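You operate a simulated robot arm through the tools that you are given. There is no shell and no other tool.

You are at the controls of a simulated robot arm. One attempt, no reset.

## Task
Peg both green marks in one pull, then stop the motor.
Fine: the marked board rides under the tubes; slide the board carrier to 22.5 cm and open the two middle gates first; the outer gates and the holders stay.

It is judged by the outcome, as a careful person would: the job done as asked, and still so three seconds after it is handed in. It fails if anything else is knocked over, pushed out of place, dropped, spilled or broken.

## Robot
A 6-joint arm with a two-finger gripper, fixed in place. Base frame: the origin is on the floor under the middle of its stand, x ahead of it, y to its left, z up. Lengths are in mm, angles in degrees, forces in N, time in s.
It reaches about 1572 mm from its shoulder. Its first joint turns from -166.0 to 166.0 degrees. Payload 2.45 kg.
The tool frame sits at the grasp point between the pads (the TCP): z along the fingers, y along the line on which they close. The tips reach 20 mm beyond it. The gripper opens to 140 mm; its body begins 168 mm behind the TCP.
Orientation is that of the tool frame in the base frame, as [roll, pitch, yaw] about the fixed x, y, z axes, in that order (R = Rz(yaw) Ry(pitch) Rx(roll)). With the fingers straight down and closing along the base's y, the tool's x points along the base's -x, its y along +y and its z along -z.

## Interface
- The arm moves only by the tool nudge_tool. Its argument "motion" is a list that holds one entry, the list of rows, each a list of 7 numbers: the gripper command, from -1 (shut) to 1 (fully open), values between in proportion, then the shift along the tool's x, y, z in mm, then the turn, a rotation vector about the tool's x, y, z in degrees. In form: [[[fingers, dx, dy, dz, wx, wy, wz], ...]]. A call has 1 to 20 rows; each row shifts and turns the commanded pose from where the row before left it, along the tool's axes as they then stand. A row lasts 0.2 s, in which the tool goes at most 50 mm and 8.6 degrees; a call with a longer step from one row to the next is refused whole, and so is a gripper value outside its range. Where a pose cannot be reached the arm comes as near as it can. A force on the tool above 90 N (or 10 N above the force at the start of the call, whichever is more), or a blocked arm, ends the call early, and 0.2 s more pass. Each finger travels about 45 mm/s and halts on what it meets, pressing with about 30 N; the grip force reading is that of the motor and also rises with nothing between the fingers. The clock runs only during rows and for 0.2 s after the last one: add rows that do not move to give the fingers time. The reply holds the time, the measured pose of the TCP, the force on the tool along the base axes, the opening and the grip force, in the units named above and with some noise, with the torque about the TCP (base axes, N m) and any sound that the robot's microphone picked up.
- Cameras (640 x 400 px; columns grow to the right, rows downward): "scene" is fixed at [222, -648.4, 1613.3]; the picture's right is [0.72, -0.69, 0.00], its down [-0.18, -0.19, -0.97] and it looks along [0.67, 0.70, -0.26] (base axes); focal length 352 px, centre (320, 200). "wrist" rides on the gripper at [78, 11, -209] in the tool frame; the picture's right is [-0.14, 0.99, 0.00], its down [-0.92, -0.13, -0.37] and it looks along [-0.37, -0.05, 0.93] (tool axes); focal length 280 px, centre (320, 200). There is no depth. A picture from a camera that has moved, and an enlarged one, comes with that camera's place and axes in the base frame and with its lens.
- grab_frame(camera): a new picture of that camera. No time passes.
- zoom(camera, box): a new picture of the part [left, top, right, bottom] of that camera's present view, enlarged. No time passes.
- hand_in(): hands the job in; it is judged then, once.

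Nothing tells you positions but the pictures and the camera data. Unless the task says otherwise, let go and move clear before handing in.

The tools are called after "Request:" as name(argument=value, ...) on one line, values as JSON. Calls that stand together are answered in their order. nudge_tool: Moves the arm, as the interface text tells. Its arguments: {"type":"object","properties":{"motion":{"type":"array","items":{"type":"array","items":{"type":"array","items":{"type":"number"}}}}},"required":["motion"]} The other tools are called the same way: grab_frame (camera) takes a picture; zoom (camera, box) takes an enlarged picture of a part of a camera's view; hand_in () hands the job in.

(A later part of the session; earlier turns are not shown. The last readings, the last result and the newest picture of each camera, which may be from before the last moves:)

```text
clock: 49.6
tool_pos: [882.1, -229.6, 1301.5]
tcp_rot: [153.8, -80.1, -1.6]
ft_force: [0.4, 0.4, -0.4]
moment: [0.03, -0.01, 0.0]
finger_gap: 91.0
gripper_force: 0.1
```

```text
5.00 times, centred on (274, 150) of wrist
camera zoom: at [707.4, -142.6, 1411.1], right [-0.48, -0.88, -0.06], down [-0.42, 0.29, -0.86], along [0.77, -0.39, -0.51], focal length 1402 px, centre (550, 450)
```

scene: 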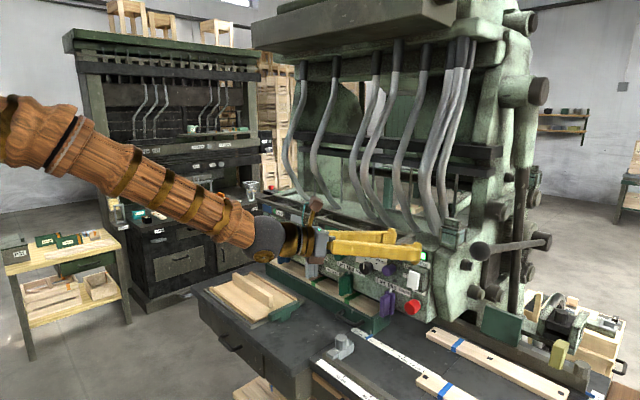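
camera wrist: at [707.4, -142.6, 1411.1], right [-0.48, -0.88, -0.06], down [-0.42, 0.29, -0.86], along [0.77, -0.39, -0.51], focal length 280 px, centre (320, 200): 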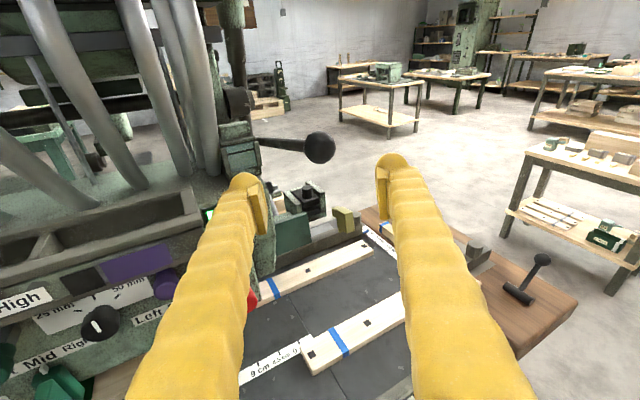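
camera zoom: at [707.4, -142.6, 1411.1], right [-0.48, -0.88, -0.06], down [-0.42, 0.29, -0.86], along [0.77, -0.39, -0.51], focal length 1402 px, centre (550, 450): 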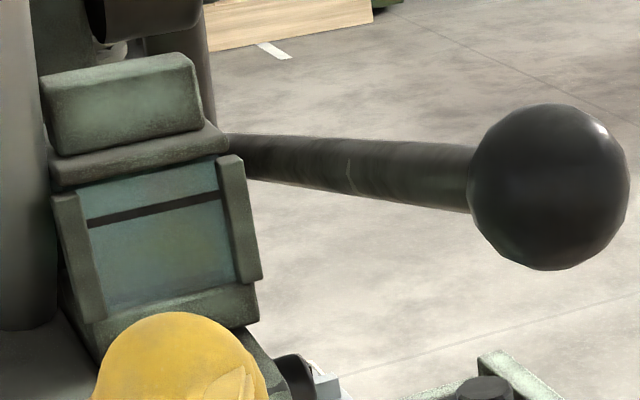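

The rod lies in the plane y≈-333 with its hub near [1690, -333, 1111]. Rolling the tool +90° so the fingers close vertically.

Request:
nudge_tool(motion=[[[0.4, 0, 0, 0, 0, 0, 8.2], [0.4, 0, 0, 0, 0, 0, 8.2], [0.4, 0, 0, 0, 0, 0, 8.2], [0.4, 0, 0, 0, 0, 0, 8.2], [0.4, 0, 0, 0, 0, 0, 8.2], [0.4, 0, 0, 0, 0, 0, 8.2], [0.4, 0, 0, 0, 0, 0, 8.2], [0.4, 0, 0, 0, 0, 0, 8.2], [0.4, 0, 0, 0, 0, 0, 8.2], [0.4, 0, 0, 0, 0, 0, 8.2], [0.4, 0, 0, 0, 0, 0, 8], [0.4, 0, 0, 0, 0, 0, 0]]])

Request:
grab_frame(camera="wrist")

```text
clock: 52.2
tool_pos: [880.1, -230.4, 1301.1]
tcp_rot: [-98.8, -4.2, -117.5]
ft_force: [-0.1, -0.1, -0.6]
moment: [-0.01, 0.01, -0.02]
finger_gap: 98.0
gripper_force: 0.0
```

```text
taken
camera wrist: at [659.6, -202.0, 1327.4], right [-0.11, 0.13, -0.99], down [0.12, 0.99, 0.11], along [0.99, -0.11, -0.12], focal length 280 px, centre (320, 200)
```

wrist: 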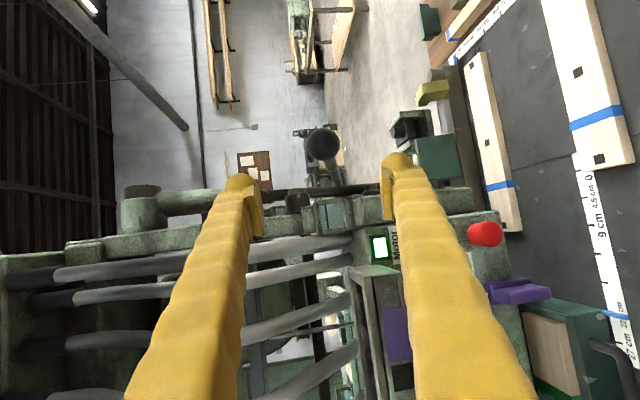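

The view (rotated) shows the ball centred between the fingers. Approaching to about 60 mm short of the ball centre.

Request:
nudge_tool(motion=[[[0.4, -0.4, 1.2, 34, 0, 0, 0], [0.4, -0.4, 1.2, 34, 0, 0, 0], [0.4, -0.4, 1.2, 34, 0, 0, 0], [0.4, -0.4, 1.2, 34, 0, 0, 0], [0.4, -0.4, 1.2, 34, 0, 0, 0], [0.4, 0, 0, 0, 0, 0, 0]]])

Request:
grab_frame(camera="wrist")

Request:
zoom(camera="scene", box=[400, 190, 560, 290])

```text
clock: 53.6
tool_pos: [1028.2, -307.8, 1267.3]
tcp_rot: [-98.8, -4.3, -117.4]
ft_force: [0.2, 1.0, 0.0]
moment: [-0.01, -0.02, 0.0]
finger_gap: 97.7
gripper_force: 0.0
```

```text
taken
camera wrist: at [806.8, -280.3, 1295.1], right [-0.11, 0.13, -0.99], down [0.12, 0.99, 0.11], along [0.99, -0.11, -0.12], focal length 280 px, centre (320, 200)
```

wrist: 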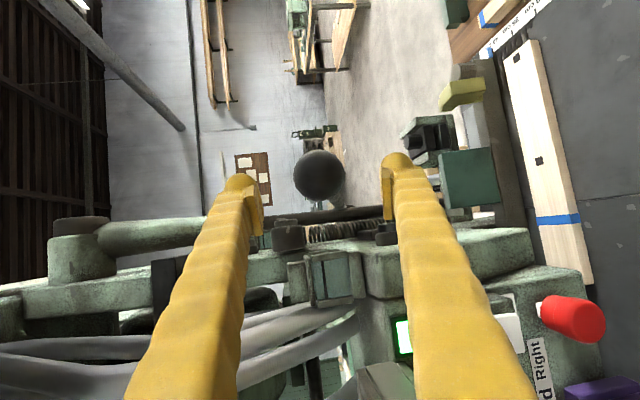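

```text
4.00 times, centred on (480, 240) of scene
camera zoom: at [222.0, -648.4, 1613.3], right [0.72, -0.69, 0.0], down [-0.18, -0.19, -0.97], along [0.67, 0.7, -0.26], focal length 1408 px, centre (-320, 40)
```

zoom: 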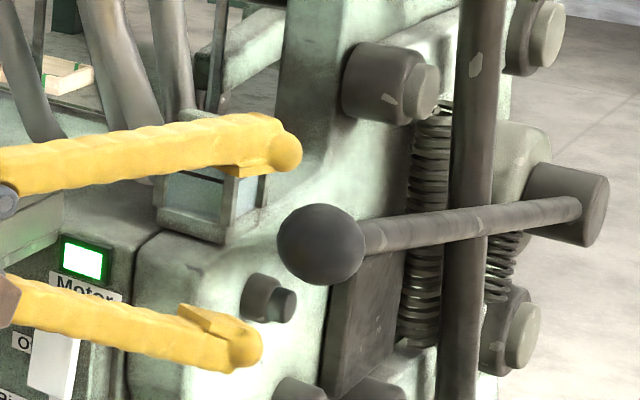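

Ball centred at about [1081, -336, 1260]. Moving the last 52 mm, then closing on it.

Request:
nudge_tool(motion=[[[0.4, 0, -0.8, 26, 0, 0, 0], [0.4, 0, -0.8, 26, 0, 0, 0], [0.4, 0, 0, 0, 0, 0, 0]]])

Request:
grab_frame(camera="wrist")

Request:
zoom(camera="scene", box=[400, 190, 560, 290])

```text
clock: 54.4
tool_pos: [1073.1, -333.1, 1263.1]
tcp_rot: [-98.8, -4.4, -117.5]
ft_force: [0.1, -0.3, 0.4]
moment: [0.01, -0.02, -0.02]
finger_gap: 98.2
gripper_force: 0.0
```

```text
taken
camera wrist: at [853.1, -304.6, 1290.4], right [-0.11, 0.13, -0.99], down [0.12, 0.99, 0.11], along [0.99, -0.11, -0.12], focal length 280 px, centre (320, 200)
```

wrist: 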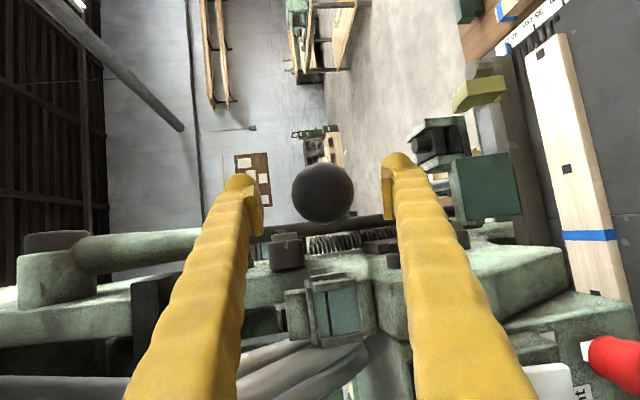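

```text
4.00 times, centred on (480, 240) of scene
camera zoom: at [222.0, -648.4, 1613.3], right [0.72, -0.69, 0.0], down [-0.18, -0.19, -0.97], along [0.67, 0.7, -0.26], focal length 1408 px, centre (-320, 40)
```

zoom: 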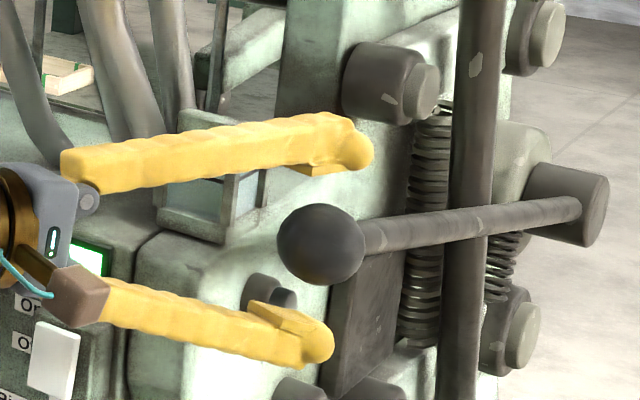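

The ball sits between the open fingers. Closing on it gently, without moving.

Request:
nudge_tool(motion=[[[-0.5, 0, 0, 0, 0, 0, 0], [-0.5, 0, 0, 0, 0, 0, 0], [-0.5, 0, 0, 0, 0, 0, 0], [-0.5, 0, 0, 0, 0, 0, 0]]])

Request:
grab_frame(camera="wrist")

Request:
zoom(camera="scene", box=[400, 190, 560, 290])

```text
clock: 55.4
tool_pos: [1073.0, -333.1, 1260.2]
tcp_rot: [-99.0, -4.2, -117.5]
ft_force: [-7.9, 0.9, -17.9]
moment: [0.06, 0.6, -0.04]
finger_gap: 49.3
gripper_force: 30.7
```

```text
taken
camera wrist: at [853.0, -304.6, 1288.8], right [-0.11, 0.13, -0.99], down [0.12, 0.99, 0.11], along [0.99, -0.11, -0.12], focal length 280 px, centre (320, 200)
```

wrist: 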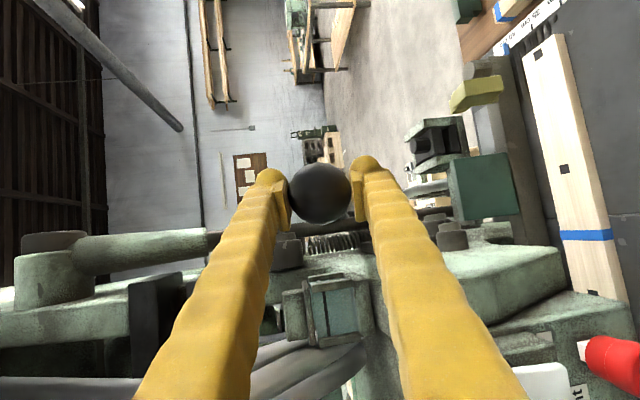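

```text
4.00 times, centred on (480, 240) of scene
camera zoom: at [222.0, -648.4, 1613.3], right [0.72, -0.69, 0.0], down [-0.18, -0.19, -0.97], along [0.67, 0.7, -0.26], focal length 1408 px, centre (-320, 40)
```

zoom: 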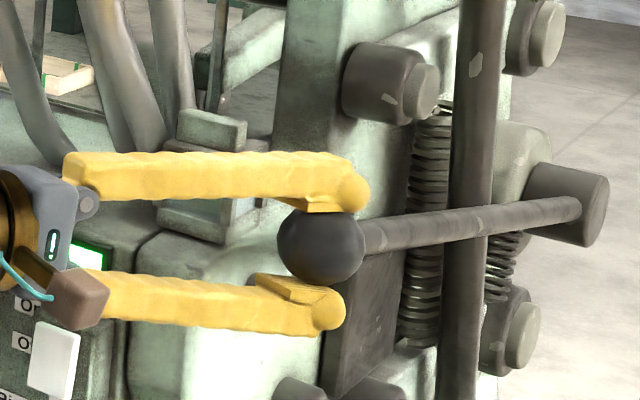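

I have the ball between the pads (49 mm gap). Before pulling, one last check that the carrier still reads 22.5 and both gates are out.

Request:
zoom(camera="scene", box=[340, 310, 404, 350])

Request:
zoom(camera="scene", box=[250, 190, 450, 330])

```text
10.00 times, centred on (372, 330) of scene
camera zoom: at [222.0, -648.4, 1613.3], right [0.72, -0.69, 0.0], down [-0.18, -0.19, -0.97], along [0.67, 0.7, -0.26], focal length 3520 px, centre (-200, -1100)
```

zoom: 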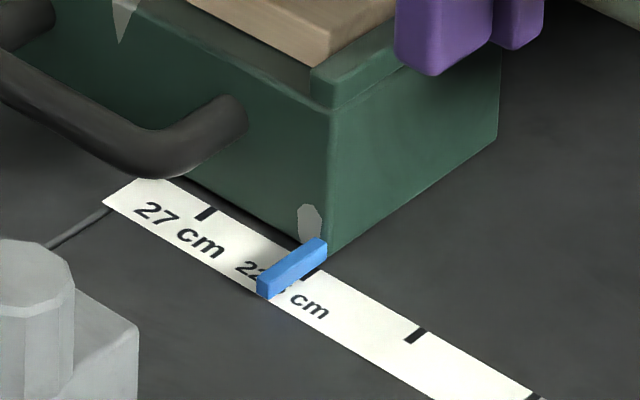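

```text
2.86 times, centred on (350, 260) of scene
camera zoom: at [222.0, -648.4, 1613.3], right [0.72, -0.69, 0.0], down [-0.18, -0.19, -0.97], along [0.67, 0.7, -0.26], focal length 1006 px, centre (234, 29)
```

zoom: 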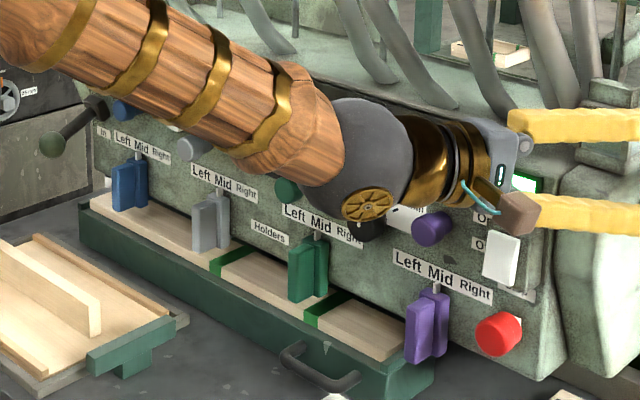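

Everything is in place: carrier at 22.5, gray and green gates out, clutch In, motor on. Starting the pull: first 40 mm down along the arc, watching the force.

Request:
nudge_tool(motion=[[[-0.5, 0.3, 10.2, -0.4, 0, 0, 0], [-0.5, 0.3, 10.2, -0.4, 0, 0, 0], [-0.5, 0.3, 10.2, -0.3, 0, 0, 0], [-0.5, 0.2, 10.2, -0.2, 0, 0, 0]]])

Request:
zoom(camera="scene", box=[400, 190, 560, 290])

Request:
grab_frame(camera="wrist")

```text
clock: 56.4
tool_pos: [1064.8, -333.2, 1221.2]
tcp_rot: [-98.8, -4.4, -117.4]
ft_force: [-1.8, -2.8, 1.6]
moment: [0.05, 0.3, -0.26]
finger_gap: 48.2
gripper_force: 45.5
```

```text
4.00 times, centred on (480, 240) of scene
camera zoom: at [222.0, -648.4, 1613.3], right [0.72, -0.69, 0.0], down [-0.18, -0.19, -0.97], along [0.67, 0.7, -0.26], focal length 1408 px, centre (-320, 40)
```

zoom: 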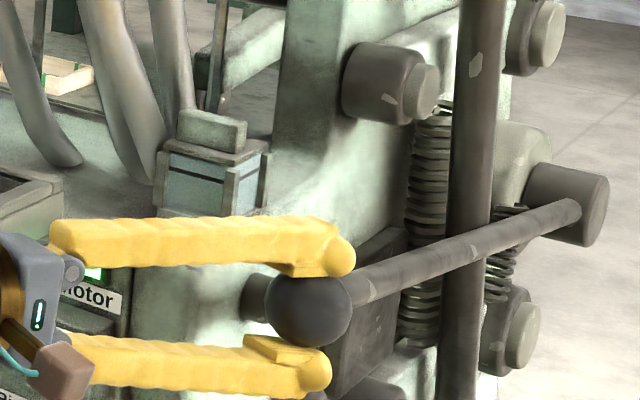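

```text
taken
camera wrist: at [844.0, -304.4, 1248.5], right [-0.11, 0.13, -0.99], down [0.12, 0.99, 0.11], along [0.99, -0.11, -0.12], focal length 280 px, centre (320, 200)
```

wrist: 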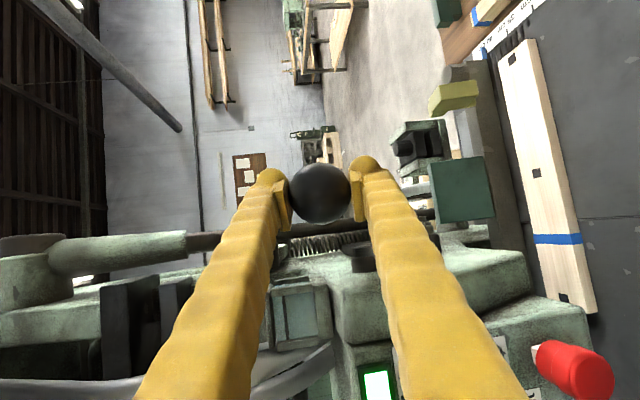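

The lever follows with almost no resistance and the ball stays centred. Continuing the same pull down along the arc.

Request:
nudge_tool(motion=[[[-0.5, 0, 10.9, 0.2, 0, 0, 0], [-0.5, -0.1, 10.9, 0.4, 0, 0, 0], [-0.5, -0.2, 10.9, 0.5, 0, 0, 0], [-0.5, -0.3, 10.9, 0.7, 0, 0, 0], [-0.5, -0.3, 10.9, 0.8, 0, 0, 0], [-0.5, -0.4, 10.9, 1.0, 0, 0, 0]]])

Request:
zoom(camera="scene", box=[400, 190, 560, 290])

Request:
grab_frame(camera="scene")

```text
clock: 57.8
tool_pos: [1055.4, -332.4, 1157.4]
tcp_rot: [-98.8, -4.3, -117.5]
ft_force: [0.8, -5.2, 2.4]
moment: [-0.07, 0.22, -0.2]
finger_gap: 47.2
gripper_force: 44.9
```

```text
4.00 times, centred on (480, 240) of scene
camera zoom: at [222.0, -648.4, 1613.3], right [0.72, -0.69, 0.0], down [-0.18, -0.19, -0.97], along [0.67, 0.7, -0.26], focal length 1408 px, centre (-320, 40)
```

zoom: 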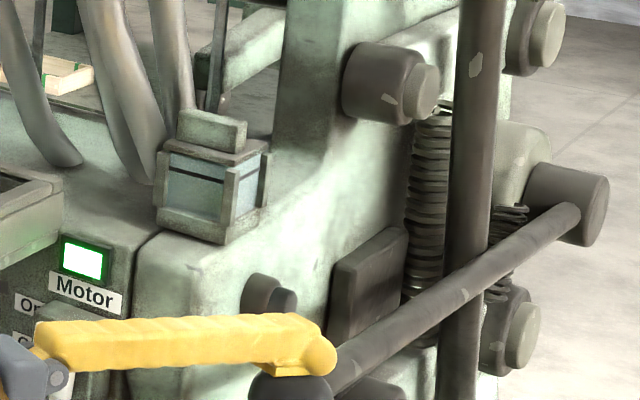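

```text
taken
```

scene: 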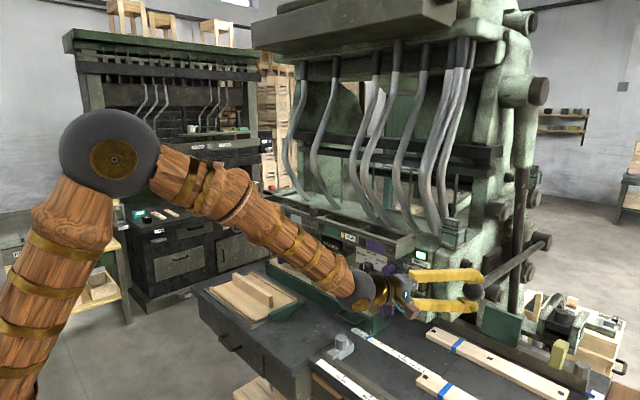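

The pull is going smoothly, but the gap has shrunk by 2 mm, so I'm checking how the ball sits in the pads before continuing.

Request:
zoom(camera="wrist", box=[240, 140, 400, 240])

Request:
zoom(camera="scene", box=[400, 245, 528, 325])

```text
4.00 times, centred on (320, 190) of wrist
camera zoom: at [836.0, -304.0, 1184.4], right [-0.11, 0.13, -0.99], down [0.12, 0.99, 0.11], along [0.99, -0.11, -0.12], focal length 1122 px, centre (320, 240)
```

zoom: 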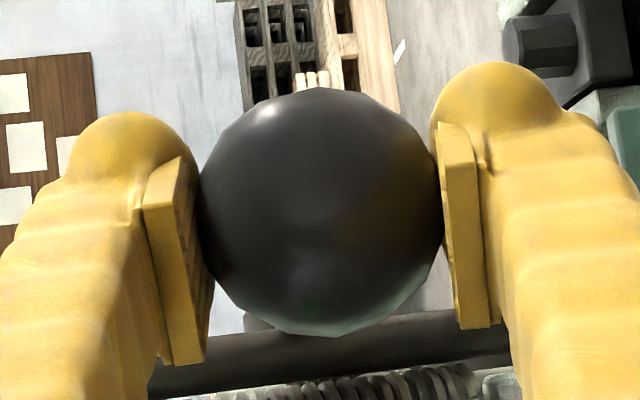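

```text
5.00 times, centred on (464, 285) of scene
camera zoom: at [222.0, -648.4, 1613.3], right [0.72, -0.69, 0.0], down [-0.18, -0.19, -0.97], along [0.67, 0.7, -0.26], focal length 1760 px, centre (-400, -225)
```

zoom: 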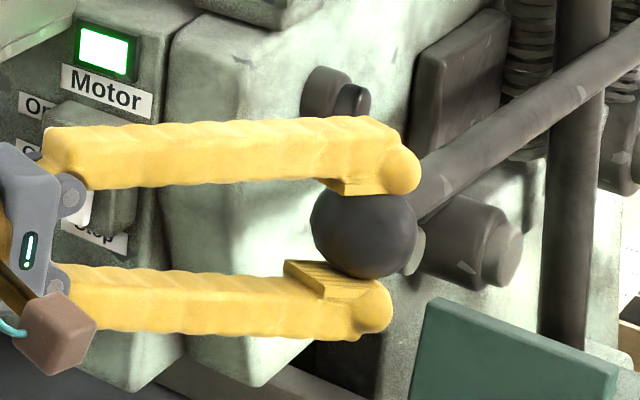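

The ball is well held between the pads. Continuing down another 64 mm in the same stroke.

Request:
nudge_tool(motion=[[[-0.5, -0.9, 10.7, 2.1, 0, 0, 0], [-0.5, -0.9, 10.7, 2.0, 0, 0, 0], [-0.5, -0.9, 10.7, 1.9, 0, 0, 0], [-0.5, -0.9, 10.7, 1.9, 0, 0, 0], [-0.5, -0.9, 10.7, 1.9, 0, 0, 0], [-0.5, -0.9, 10.7, 1.9, 0, 0, 0]]])

Request:
zoom(camera="scene", box=[400, 220, 560, 320])

Request:
zoom(camera="wrist", box=[240, 140, 400, 240])

```text
clock: 59.2
tool_pos: [1060.2, -333.5, 1093.1]
tcp_rot: [-98.8, -4.5, -117.4]
ft_force: [-2.1, 11.8, 4.7]
moment: [0.11, -0.23, 0.03]
finger_gap: 47.1
gripper_force: 45.3
```

```text
4.00 times, centred on (480, 270) of scene
camera zoom: at [222.0, -648.4, 1613.3], right [0.72, -0.69, 0.0], down [-0.18, -0.19, -0.97], along [0.67, 0.7, -0.26], focal length 1408 px, centre (-320, -80)
```

zoom: 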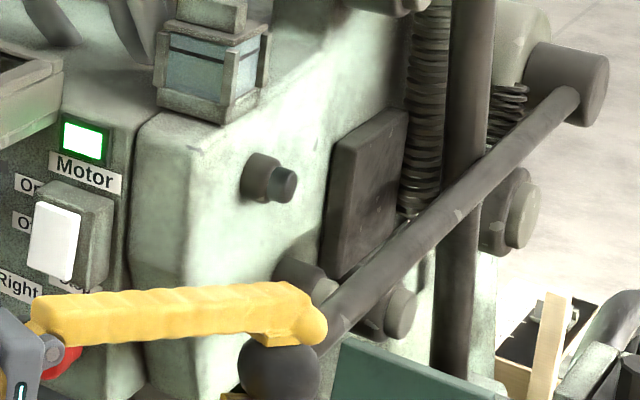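

```text
4.00 times, centred on (320, 190) of wrist
camera zoom: at [838.7, -304.9, 1120.2], right [-0.11, 0.12, -0.99], down [0.12, 0.99, 0.11], along [0.99, -0.11, -0.12], focal length 1122 px, centre (320, 240)
```

zoom: 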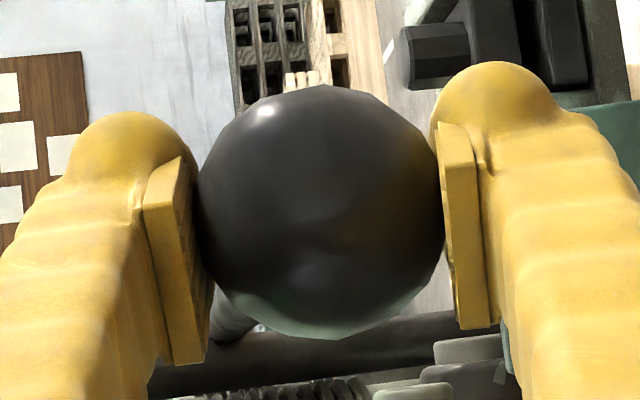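

Still light. Continuing the stroke another 53 mm.

Request:
nudge_tool(motion=[[[-0.5, -1.0, 10.3, 1.9, 0, 0, 0], [-0.5, -1.0, 10.3, 2.0, 0, 0, 0], [-0.5, -1.1, 10.3, 2.2, 0, 0, 0], [-0.5, -1.2, 10.3, 2.4, 0, 0, 0], [-0.5, -1.3, 10.3, 2.6, 0, 0, 0]]])

Request:
zoom(camera="scene", box=[400, 240, 560, 340])

Request:
zoom(camera="scene", box=[250, 190, 450, 330])

```text
clock: 60.2
tool_pos: [1063.4, -335.1, 1069.0]
tcp_rot: [-97.4, -4.2, -117.7]
ft_force: [12.2, -0.2, 55.5]
moment: [-0.05, 0.56, -0.18]
finger_gap: 69.7
gripper_force: 26.0
stopped in row 4: the force on the tool passed its limit at 96 N (the readings are from after the stop); the commanded pose is now the measured one
```

```text
4.00 times, centred on (480, 290) of scene
camera zoom: at [222.0, -648.4, 1613.3], right [0.72, -0.69, 0.0], down [-0.18, -0.19, -0.97], along [0.67, 0.7, -0.26], focal length 1408 px, centre (-320, -160)
```

zoom: 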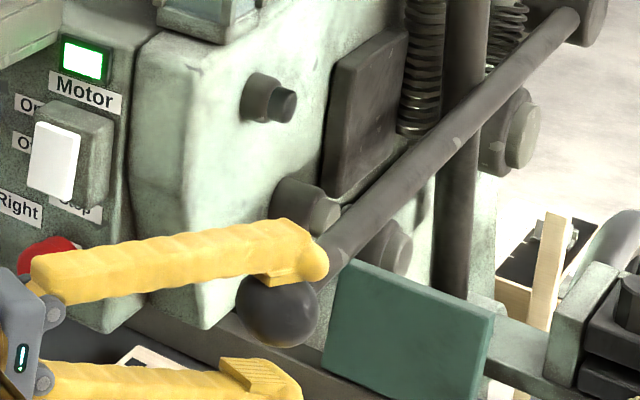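

```text
2.86 times, centred on (350, 260) of scene
camera zoom: at [222.0, -648.4, 1613.3], right [0.72, -0.69, 0.0], down [-0.18, -0.19, -0.97], along [0.67, 0.7, -0.26], focal length 1006 px, centre (234, 29)
```

zoom: 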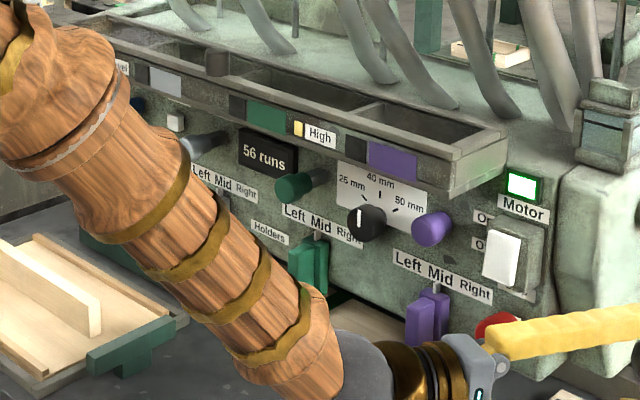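

The lever reached its bottom stop (force limit tripped at 96 N). Now I'll look for pegs on the board and the counter, before letting the lever back up.

Request:
zoom(camera="scene", box=[260, 250, 380, 330])

Request:
grab_frame(camera="wrist")

Request:
grab_frame(camera="scene")

```text
5.00 times, centred on (320, 290) of scene
camera zoom: at [222.0, -648.4, 1613.3], right [0.72, -0.69, 0.0], down [-0.18, -0.19, -0.97], along [0.67, 0.7, -0.26], focal length 1760 px, centre (320, -250)
```

zoom: 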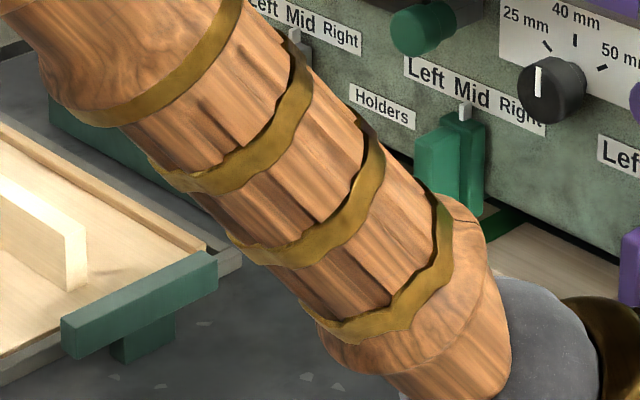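

```text
taken
camera wrist: at [842.0, -306.0, 1090.6], right [-0.08, 0.12, -0.99], down [0.12, 0.99, 0.11], along [0.99, -0.11, -0.1], focal length 280 px, centre (320, 200)
```

wrist: 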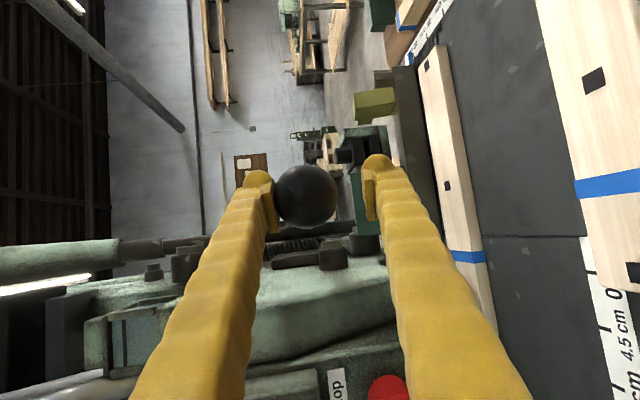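

```text
taken
```

scene: 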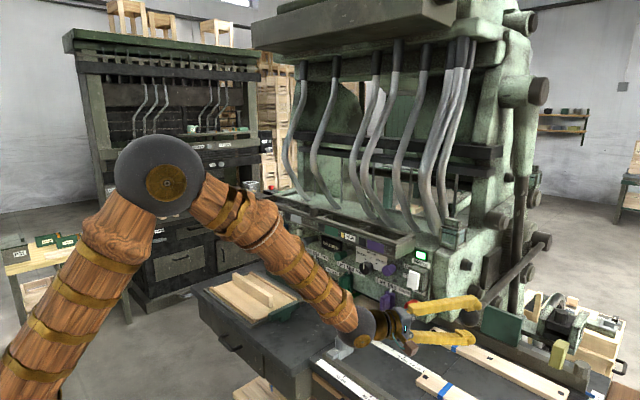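

The counter still shows 56 and the marks are hidden by the arm. I'll idle briefly with the lever held down to let the fingers re-close and the machine respond.

Request:
nudge_tool(motion=[[[-0.5, 0, 0, 0, 0, 0, 0], [-0.5, 0, 0, 0, 0, 0, 0], [-0.5, 0, 0, 0, 0, 0, 0]]])

Request:
zoom(camera="wrist", box=[200, 120, 440, 270])

Request:
zoom(camera="scene", box=[300, 210, 460, 310])

```text
clock: 61.0
tool_pos: [1063.3, -335.3, 1064.7]
tcp_rot: [-97.7, -4.2, -117.7]
ft_force: [17.6, -0.3, 70.1]
moment: [-0.02, 1.08, 0.07]
finger_gap: 78.3
gripper_force: 32.3
```

```text
2.67 times, centred on (320, 195) of wrist
camera zoom: at [841.5, -306.1, 1087.6], right [-0.09, 0.12, -0.99], down [0.12, 0.99, 0.11], along [0.99, -0.11, -0.1], focal length 748 px, centre (320, 213)
```

zoom: 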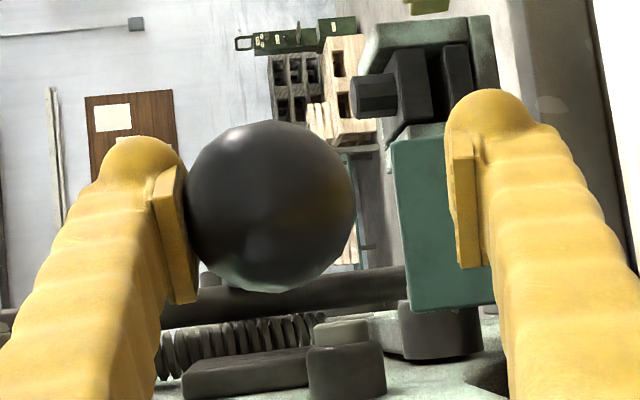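

```text
4.00 times, centred on (380, 260) of scene
camera zoom: at [222.0, -648.4, 1613.3], right [0.72, -0.69, 0.0], down [-0.18, -0.19, -0.97], along [0.67, 0.7, -0.26], focal length 1408 px, centre (80, -40)
```

zoom: 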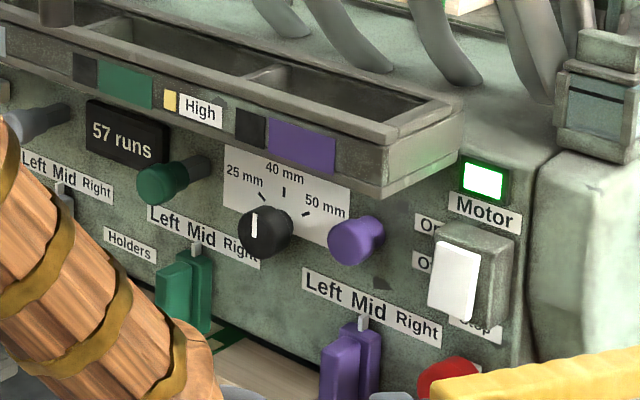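

The counter now reads 57, so the single pull registered. Now I'll relax upward so the fingers re-close around the ball, then guide the lever back up to its rest position.

Request:
nudge_tool(motion=[[[-0.5, 0, -5, 0, 0, 0, 0], [-0.5, 0.5, -5, -1, 0, 0, 0], [-0.5, 0.5, -5, -1, 0, 0, 0], [-0.5, 0, 0, 0, 0, 0, 0], [-0.5, 0, 0, 0, 0, 0, 0]]])

Request:
zoom(camera="wrist", box=[200, 120, 440, 270])

Request:
zoom(camera="scene", box=[300, 210, 460, 310])

```text
clock: 62.2
tool_pos: [1061.0, -333.7, 1075.1]
tcp_rot: [-98.2, -4.1, -117.7]
ft_force: [19.0, 1.7, 34.3]
moment: [-0.02, 0.0, 0.03]
finger_gap: 59.7
gripper_force: 18.4
```

```text
2.67 times, centred on (320, 195) of wrist
camera zoom: at [840.6, -305.7, 1099.0], right [-0.09, 0.12, -0.99], down [0.13, 0.99, 0.11], along [0.99, -0.11, -0.11], focal length 748 px, centre (320, 213)
```

zoom: 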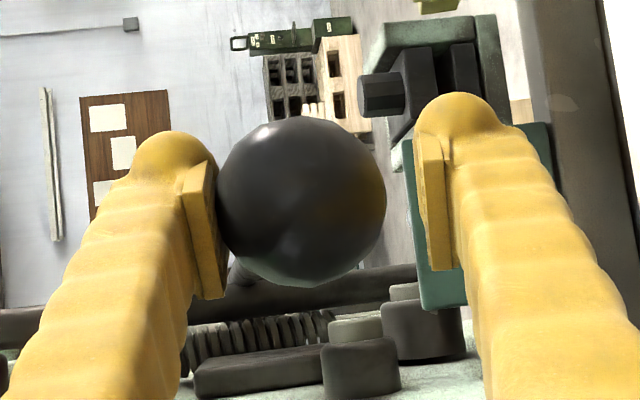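

```text
4.00 times, centred on (380, 260) of scene
camera zoom: at [222.0, -648.4, 1613.3], right [0.72, -0.69, 0.0], down [-0.18, -0.19, -0.97], along [0.67, 0.7, -0.26], focal length 1408 px, centre (80, -40)
```

zoom: 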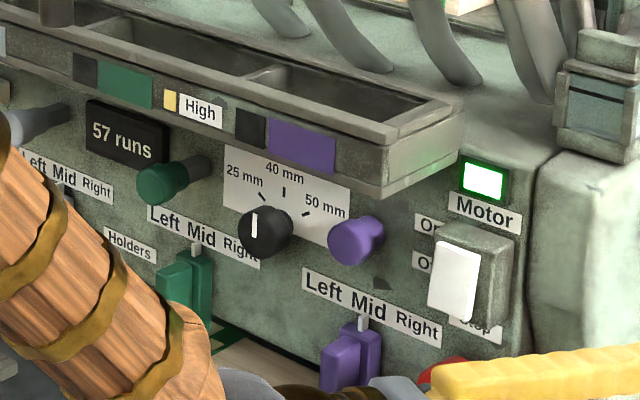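

Easing back worked. Guiding the lever up along the same arc, part way first.

Request:
nudge_tool(motion=[[[-0.5, 0.9, -10.7, -1.9, 0, 0, 0], [-0.5, 0.9, -10.7, -1.9, 0, 0, 0], [-0.5, 0.9, -10.7, -1.9, 0, 0, 0], [-0.5, 0.9, -10.7, -1.9, 0, 0, 0], [-0.5, 0.9, -10.7, -1.8, 0, 0, 0], [-0.5, 0.8, -10.7, -1.7, 0, 0, 0], [-0.5, 0.7, -10.7, -1.5, 0, 0, 0], [-0.5, 0.6, -10.7, -1.3, 0, 0, 0], [-0.5, 0, 0, 0, 0, 0, 0]]])

Request:
zoom(camera="wrist", box=[200, 120, 440, 270])

Request:
zoom(camera="scene", box=[400, 210, 560, 310])

```text
clock: 64.2
tool_pos: [1060.5, -334.2, 1162.1]
tcp_rot: [-98.2, -4.2, -117.7]
ft_force: [17.7, -9.2, 0.1]
moment: [0.01, 0.57, -0.01]
finger_gap: 47.8
gripper_force: 44.6
```

```text
2.67 times, centred on (320, 195) of wrist
camera zoom: at [840.8, -305.4, 1186.5], right [-0.09, 0.12, -0.99], down [0.13, 0.99, 0.11], along [0.99, -0.11, -0.11], focal length 748 px, centre (320, 213)
```

zoom: 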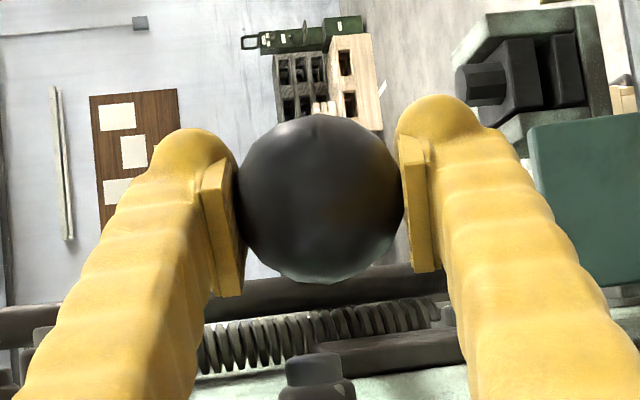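

```text
4.00 times, centred on (480, 260) of scene
camera zoom: at [222.0, -648.4, 1613.3], right [0.72, -0.69, 0.0], down [-0.18, -0.19, -0.97], along [0.67, 0.7, -0.26], focal length 1408 px, centre (-320, -40)
```

zoom: 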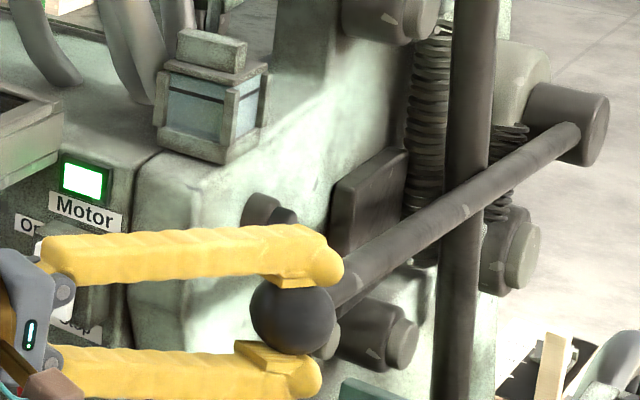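

The lever is coming up cleanly with the ball centred. Guiding it the remaining ~95 mm to its rest position.

Request:
nudge_tool(motion=[[[-0.5, 0.2, -10.9, -0.4, 0, 0, 0], [-0.5, 0.2, -10.9, -0.4, 0, 0, 0], [-0.5, 0.2, -10.9, -0.4, 0, 0, 0], [-0.5, 0.2, -10.9, -0.4, 0, 0, 0], [-0.5, 0.2, -10.9, -0.4, 0, 0, 0], [-0.5, -0.2, -10.2, 0, 0, 0, 0], [-0.5, -0.2, -10.2, 0, 0, 0, 0], [-0.5, -0.2, -10.2, 0, 0, 0, 0], [-0.5, -0.2, -7, 0, 0, 0, 0], [-0.5, 0, 0, 0, 0, 0, 0]]])

Request:
zoom(camera="scene", box=[400, 190, 560, 290])

Request:
zoom(camera="scene", box=[250, 210, 410, 310])

```text
clock: 66.4
tool_pos: [1075.7, -332.6, 1253.2]
tcp_rot: [-98.1, -4.2, -117.7]
ft_force: [11.4, -0.9, -0.6]
moment: [0.17, -0.1, -0.18]
finger_gap: 49.2
gripper_force: 44.7
```

```text
4.00 times, centred on (480, 240) of scene
camera zoom: at [222.0, -648.4, 1613.3], right [0.72, -0.69, 0.0], down [-0.18, -0.19, -0.97], along [0.67, 0.7, -0.26], focal length 1408 px, centre (-320, 40)
```

zoom: 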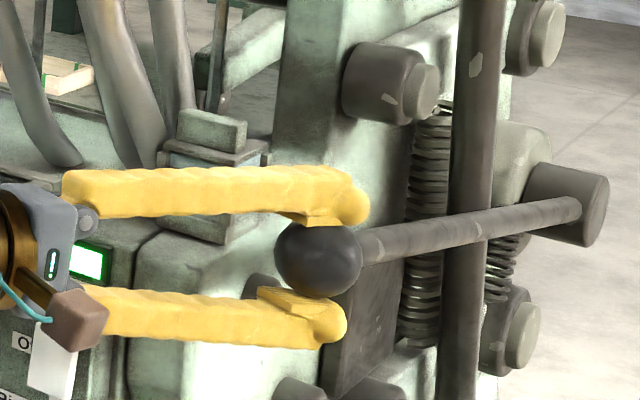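

```text
4.00 times, centred on (330, 260) of scene
camera zoom: at [222.0, -648.4, 1613.3], right [0.72, -0.69, 0.0], down [-0.18, -0.19, -0.97], along [0.67, 0.7, -0.26], focal length 1408 px, centre (280, -40)
```

zoom: 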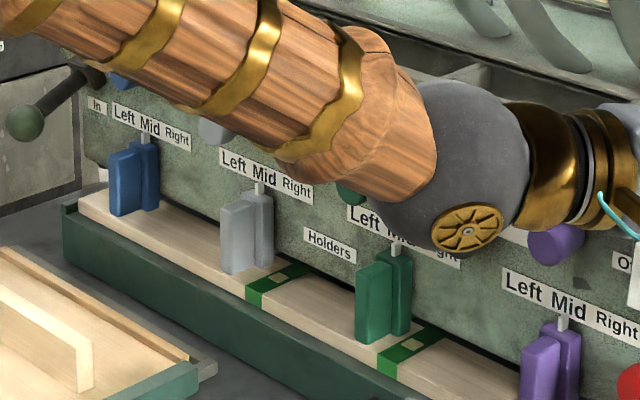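

Pegs are now visible in both green marks. The ball is still about 8 mm below where it started, so I'm raising it the last bit.

Request:
nudge_tool(motion=[[[-0.5, -0.2, -4, 0, 0, 0, 0], [-0.5, -0.2, -4, 0, 0, 0, 0], [-0.5, 0, 0, 0, 0, 0, 0]]])

Request:
zoom(camera="scene", box=[400, 190, 560, 290])

Request:
zoom(camera="scene", box=[290, 255, 370, 305])

```text
clock: 67.2
tool_pos: [1075.3, -334.0, 1259.8]
tcp_rot: [-98.2, -4.3, -117.7]
ft_force: [17.1, -7.8, -3.7]
moment: [-0.27, 0.54, 0.21]
finger_gap: 49.2
gripper_force: 45.0
```

```text
4.00 times, centred on (480, 240) of scene
camera zoom: at [222.0, -648.4, 1613.3], right [0.72, -0.69, 0.0], down [-0.18, -0.19, -0.97], along [0.67, 0.7, -0.26], focal length 1408 px, centre (-320, 40)
```

zoom: 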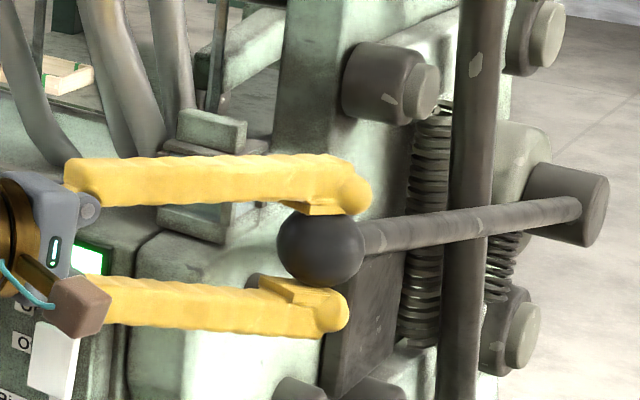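

```text
8.00 times, centred on (330, 280) of scene
camera zoom: at [222.0, -648.4, 1613.3], right [0.72, -0.69, 0.0], down [-0.18, -0.19, -0.97], along [0.67, 0.7, -0.26], focal length 2816 px, centre (240, -440)
```

zoom: 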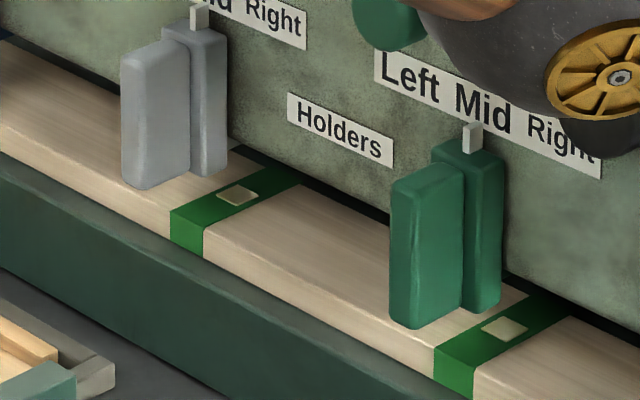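

Both green marks now hold a peg, and the lever is back at rest. Opening the fingers and backing straight off.

Request:
nudge_tool(motion=[[[0.4, 0, 0, 0, 0, 0, 0], [0.4, 0, 0, 0, 0, 0, 0], [0.4, 0, 0, 0, 0, 0, 0], [0.4, 0, 0, 0, 0, 0, 0], [0.4, 0, 0, -20, 0, 0, 0], [0.4, 0, 0, -30, 0, 0, 0], [0.4, 0, 0, -40, 0, 0, 0], [0.4, 0, 0, -40, 0, 0, 0], [0.4, 0, 0, -40, 0, 0, 0], [0.4, 0, 0, 0, 0, 0, 0]]])

Request:
grab_frame(camera="wrist")

Request:
grab_frame(camera="scene")

```text
clock: 69.4
tool_pos: [925.7, -252.9, 1284.5]
tcp_rot: [-98.1, -4.3, -117.8]
ft_force: [0.0, -0.2, 0.1]
moment: [-0.01, 0.02, 0.01]
finger_gap: 98.1
gripper_force: 0.0
```

```text
taken
camera wrist: at [706.1, -224.3, 1308.8], right [-0.09, 0.12, -0.99], down [0.13, 0.99, 0.11], along [0.99, -0.11, -0.11], focal length 280 px, centre (320, 200)
```

wrist: 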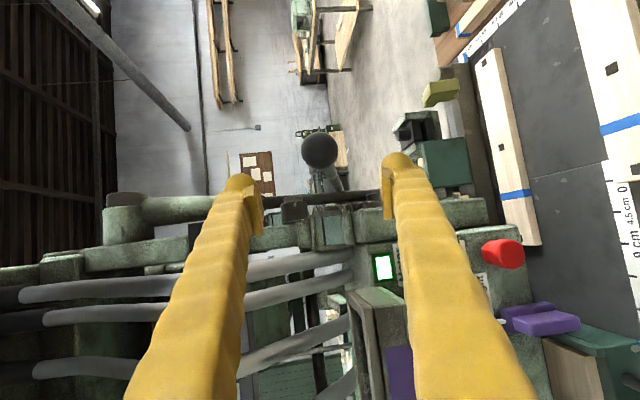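

```text
taken
```

scene: 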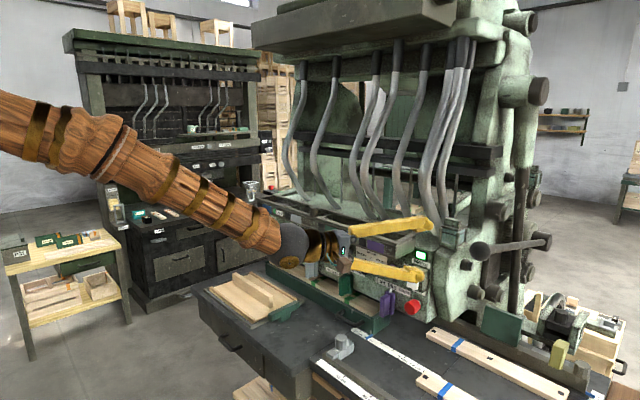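

The lever sits exactly at its original rest, the counter reads 57. Last step is the motor rocker at about [1058, -166, 1120]: its bottom edge protrudes ~7 mm more than the top, so it's On, and pressing the lower half turns it Off. Rolling the tool back -90° and closing the fingers.

Request:
nudge_tool(motion=[[[0.4, 0, 0, 0, 0, 0, -8.2], [0.4, 0, 0, 0, 0, 0, -8.2], [-1, 0, 0, 0, 0, 0, -8.2], [-1, 0, 0, 0, 0, 0, -8.2], [-1, 0, 0, 0, 0, 0, -8.2], [-1, 0, 0, 0, 0, 0, -8.2], [-1, 0, 0, 0, 0, 0, -8.2], [-1, 0, 0, 0, 0, 0, -8.2], [-1, 0, 0, 0, 0, 0, -8.2], [-1, 0, 0, 0, 0, 0, -8.2], [-1, 0, 0, 0, 0, 0, -8], [-1, 0, 0, 0, 0, 0, 0], [-1, 0, 0, 0, 0, 0, 0]]])

Request:
grab_frame(camera="wrist")

Request:
zoom(camera="scene", box=[280, 210, 440, 310])

```text
clock: 72.2
tool_pos: [926.7, -253.7, 1284.0]
tcp_rot: [152.2, -80.8, -0.1]
ft_force: [0.5, -0.8, 0.2]
moment: [-0.03, 0.01, -0.01]
finger_gap: 0.0
gripper_force: 29.1
```

```text
taken
camera wrist: at [750.7, -165.2, 1391.7], right [-0.48, -0.87, -0.06], down [-0.41, 0.29, -0.87], along [0.78, -0.39, -0.5], focal length 280 px, centre (320, 200)
```

wrist: 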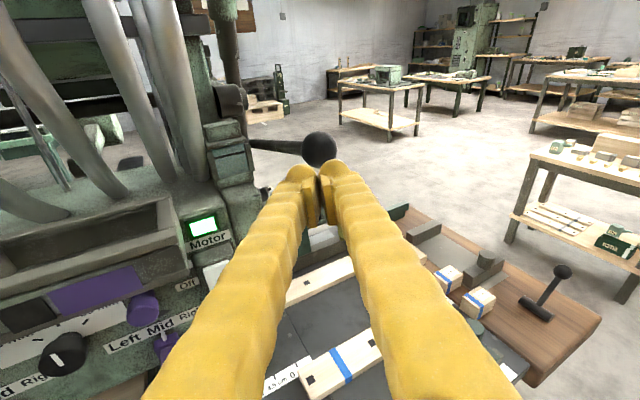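

```text
4.00 times, centred on (360, 260) of scene
camera zoom: at [222.0, -648.4, 1613.3], right [0.72, -0.69, 0.0], down [-0.18, -0.19, -0.97], along [0.67, 0.7, -0.26], focal length 1408 px, centre (160, -40)
```

zoom: 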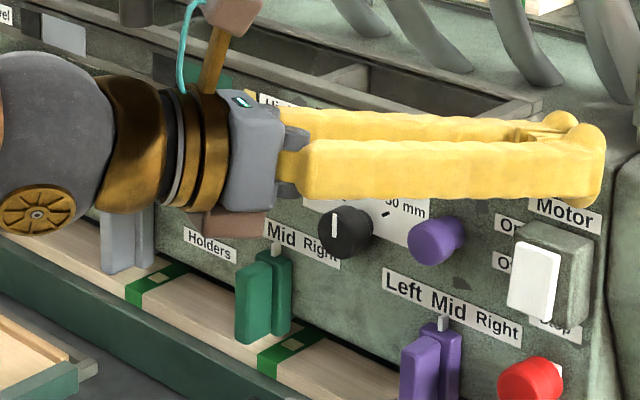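

Fingers are closed. I'll lower to the rocker's lower-half height first, then move sideways in front of it, staying about 45 mm short of the panel hardware.

Request:
nudge_tool(motion=[[[-1, -35.3, -2.7, 5.1, 0, 0, 0], [-1, -35.3, -2.7, 5.1, 0, 0, 0], [-1, -35.3, -2.7, 5.1, 0, 0, 0], [-1, -35.3, -2.7, 5.1, 0, 0, 0], [-1, -35.3, -2.7, 5.1, 0, 0, 0], [-1, 2.4, -26.1, 3, 0, 0, 0], [-1, 2.4, -26.1, 3, 0, 0, 0], [-1, 2.4, -26.1, 3, 0, 0, 0], [-1, 2.4, -26.1, 3, 0, 0, 0], [-1, 0, 0, 0, 0, 0, 0]]])

Request:
grab_frame(camera="wrist")

Request:
zoom(camera="scene", box=[350, 235, 446, 320])

```text
clock: 74.4
tool_pos: [986.4, -164.9, 1105.2]
tcp_rot: [152.3, -80.8, -0.3]
ft_force: [0.0, 0.3, 0.3]
moment: [0.01, 0.02, -0.02]
finger_gap: 0.0
gripper_force: 29.0
```

```text
taken
camera wrist: at [811.8, -76.9, 1212.7], right [-0.48, -0.87, -0.06], down [-0.41, 0.29, -0.87], along [0.78, -0.39, -0.5], focal length 280 px, centre (320, 200)
```

wrist: 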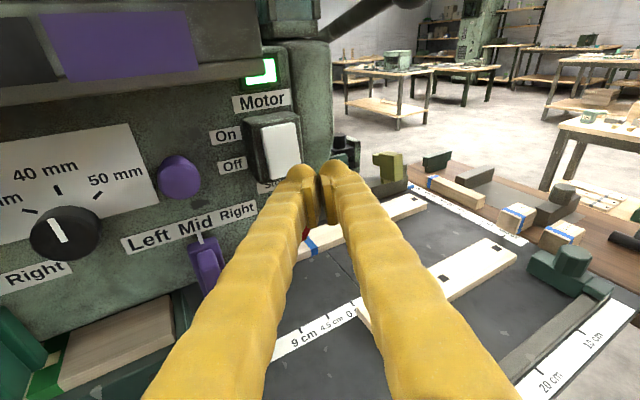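

```text
4.71 times, centred on (398, 278) of scene
camera zoom: at [222.0, -648.4, 1613.3], right [0.72, -0.69, 0.0], down [-0.18, -0.19, -0.97], along [0.67, 0.7, -0.26], focal length 1656 px, centre (-47, -165)
```

zoom: 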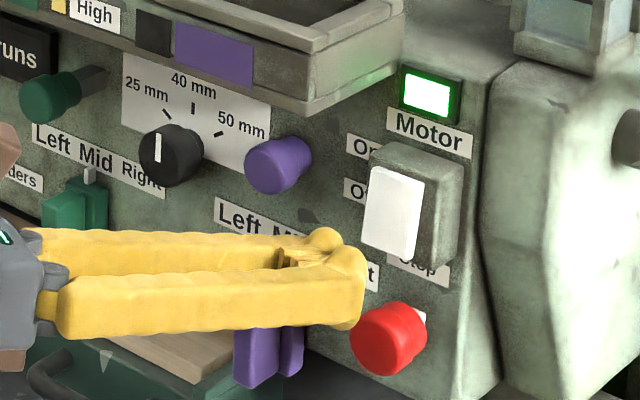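

The rocker centre is about [1058, -166, 1121] with its bottom edge near z≈1097. Raising 5 mm and advancing 32 mm straight in +x, stopping just short of contact.

Request:
nudge_tool(motion=[[[-1, 4.9, 0.4, -0.7, 0, 0, 0], [-1, 1.6, -4.6, 8.7, 0, 0, 0], [-1, 1.6, -4.6, 8.7, 0, 0, 0], [-1, 1.6, -4.6, 8.7, 0, 0, 0], [-1, 0, 0, 0, 0, 0, 0]]])

Request:
zoom(camera="wrist", box=[220, 90, 380, 210])

Request:
zoom(camera="scene", box=[350, 235, 446, 320])

```text
clock: 75.6
tool_pos: [1017.8, -165.5, 1110.3]
tcp_rot: [152.4, -80.7, -0.5]
ft_force: [-0.9, 0.1, -0.1]
moment: [-0.01, 0.03, 0.04]
finger_gap: 0.0
gripper_force: 29.2
```

```text
3.33 times, centred on (300, 150) of wrist
camera zoom: at [841.6, -77.6, 1217.9], right [-0.48, -0.87, -0.06], down [-0.41, 0.29, -0.87], along [0.78, -0.39, -0.5], focal length 935 px, centre (387, 367)
```

zoom: 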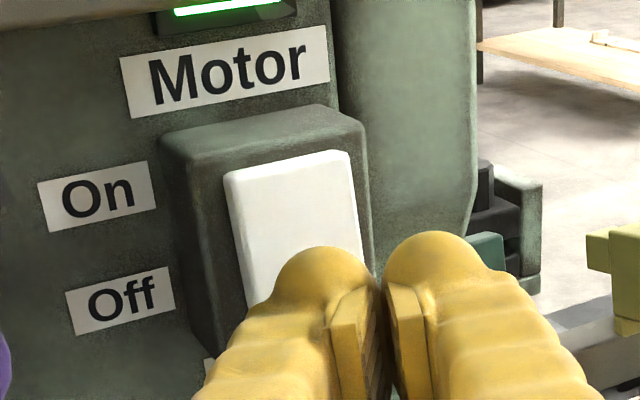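

```text
4.71 times, centred on (398, 278) of scene
camera zoom: at [222.0, -648.4, 1613.3], right [0.72, -0.69, 0.0], down [-0.18, -0.19, -0.97], along [0.67, 0.7, -0.26], focal length 1656 px, centre (-47, -165)
```

zoom: 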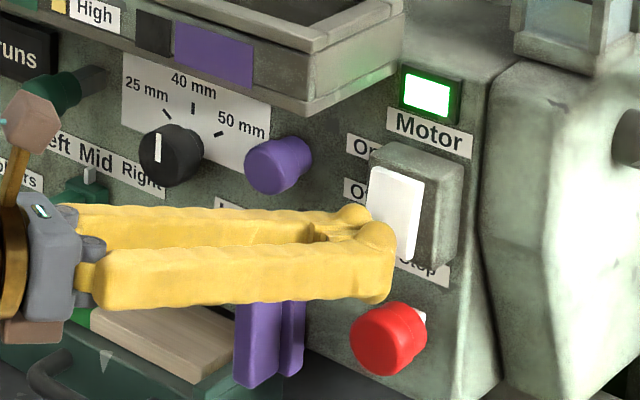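

The left fingertip is lined up with the lower part of the rocker, clear of the red Stop button. Advancing in 3 mm steps to make contact and press.

Request:
nudge_tool(motion=[[[-1, 0.5, -1.4, 2.6, 0, 0, 0], [-1, 0.5, -1.4, 2.6, 0, 0, 0], [-1, 0.5, -1.4, 2.6, 0, 0, 0], [-1, 0.5, -1.4, 2.6, 0, 0, 0], [-1, 0.5, -1.4, 2.6, 0, 0, 0], [-1, 0.5, -1.4, 2.6, 0, 0, 0]]])

Request:
zoom(camera="wrist", box=[220, 70, 380, 190])

Request:
zoom(camera="scene", box=[350, 235, 446, 320])

```text
clock: 77.0
tool_pos: [1034.5, -165.6, 1109.4]
tcp_rot: [152.5, -80.7, -0.4]
ft_force: [-23.9, 5.4, -5.7]
moment: [-0.16, -0.08, 0.2]
finger_gap: 0.2
gripper_force: 29.6
```

```text
3.33 times, centred on (300, 130) of wrist
camera zoom: at [858.8, -78.2, 1217.3], right [-0.48, -0.87, -0.06], down [-0.41, 0.29, -0.87], along [0.77, -0.39, -0.5], focal length 935 px, centre (387, 433)
```

zoom: 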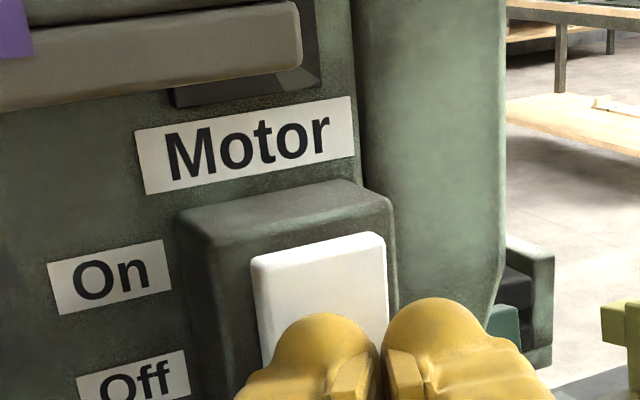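

```text
4.71 times, centred on (398, 278) of scene
camera zoom: at [222.0, -648.4, 1613.3], right [0.72, -0.69, 0.0], down [-0.18, -0.19, -0.97], along [0.67, 0.7, -0.26], focal length 1656 px, centre (-47, -165)
```

zoom: 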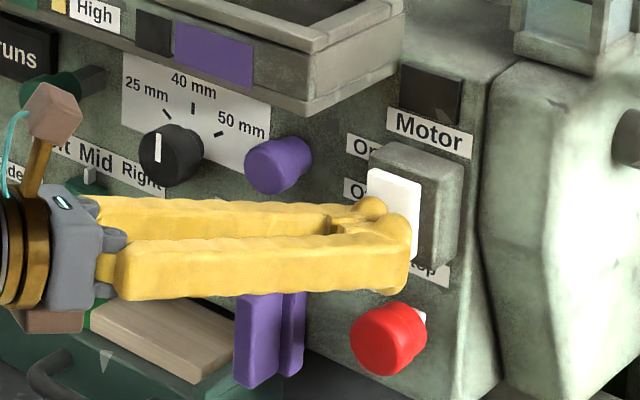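

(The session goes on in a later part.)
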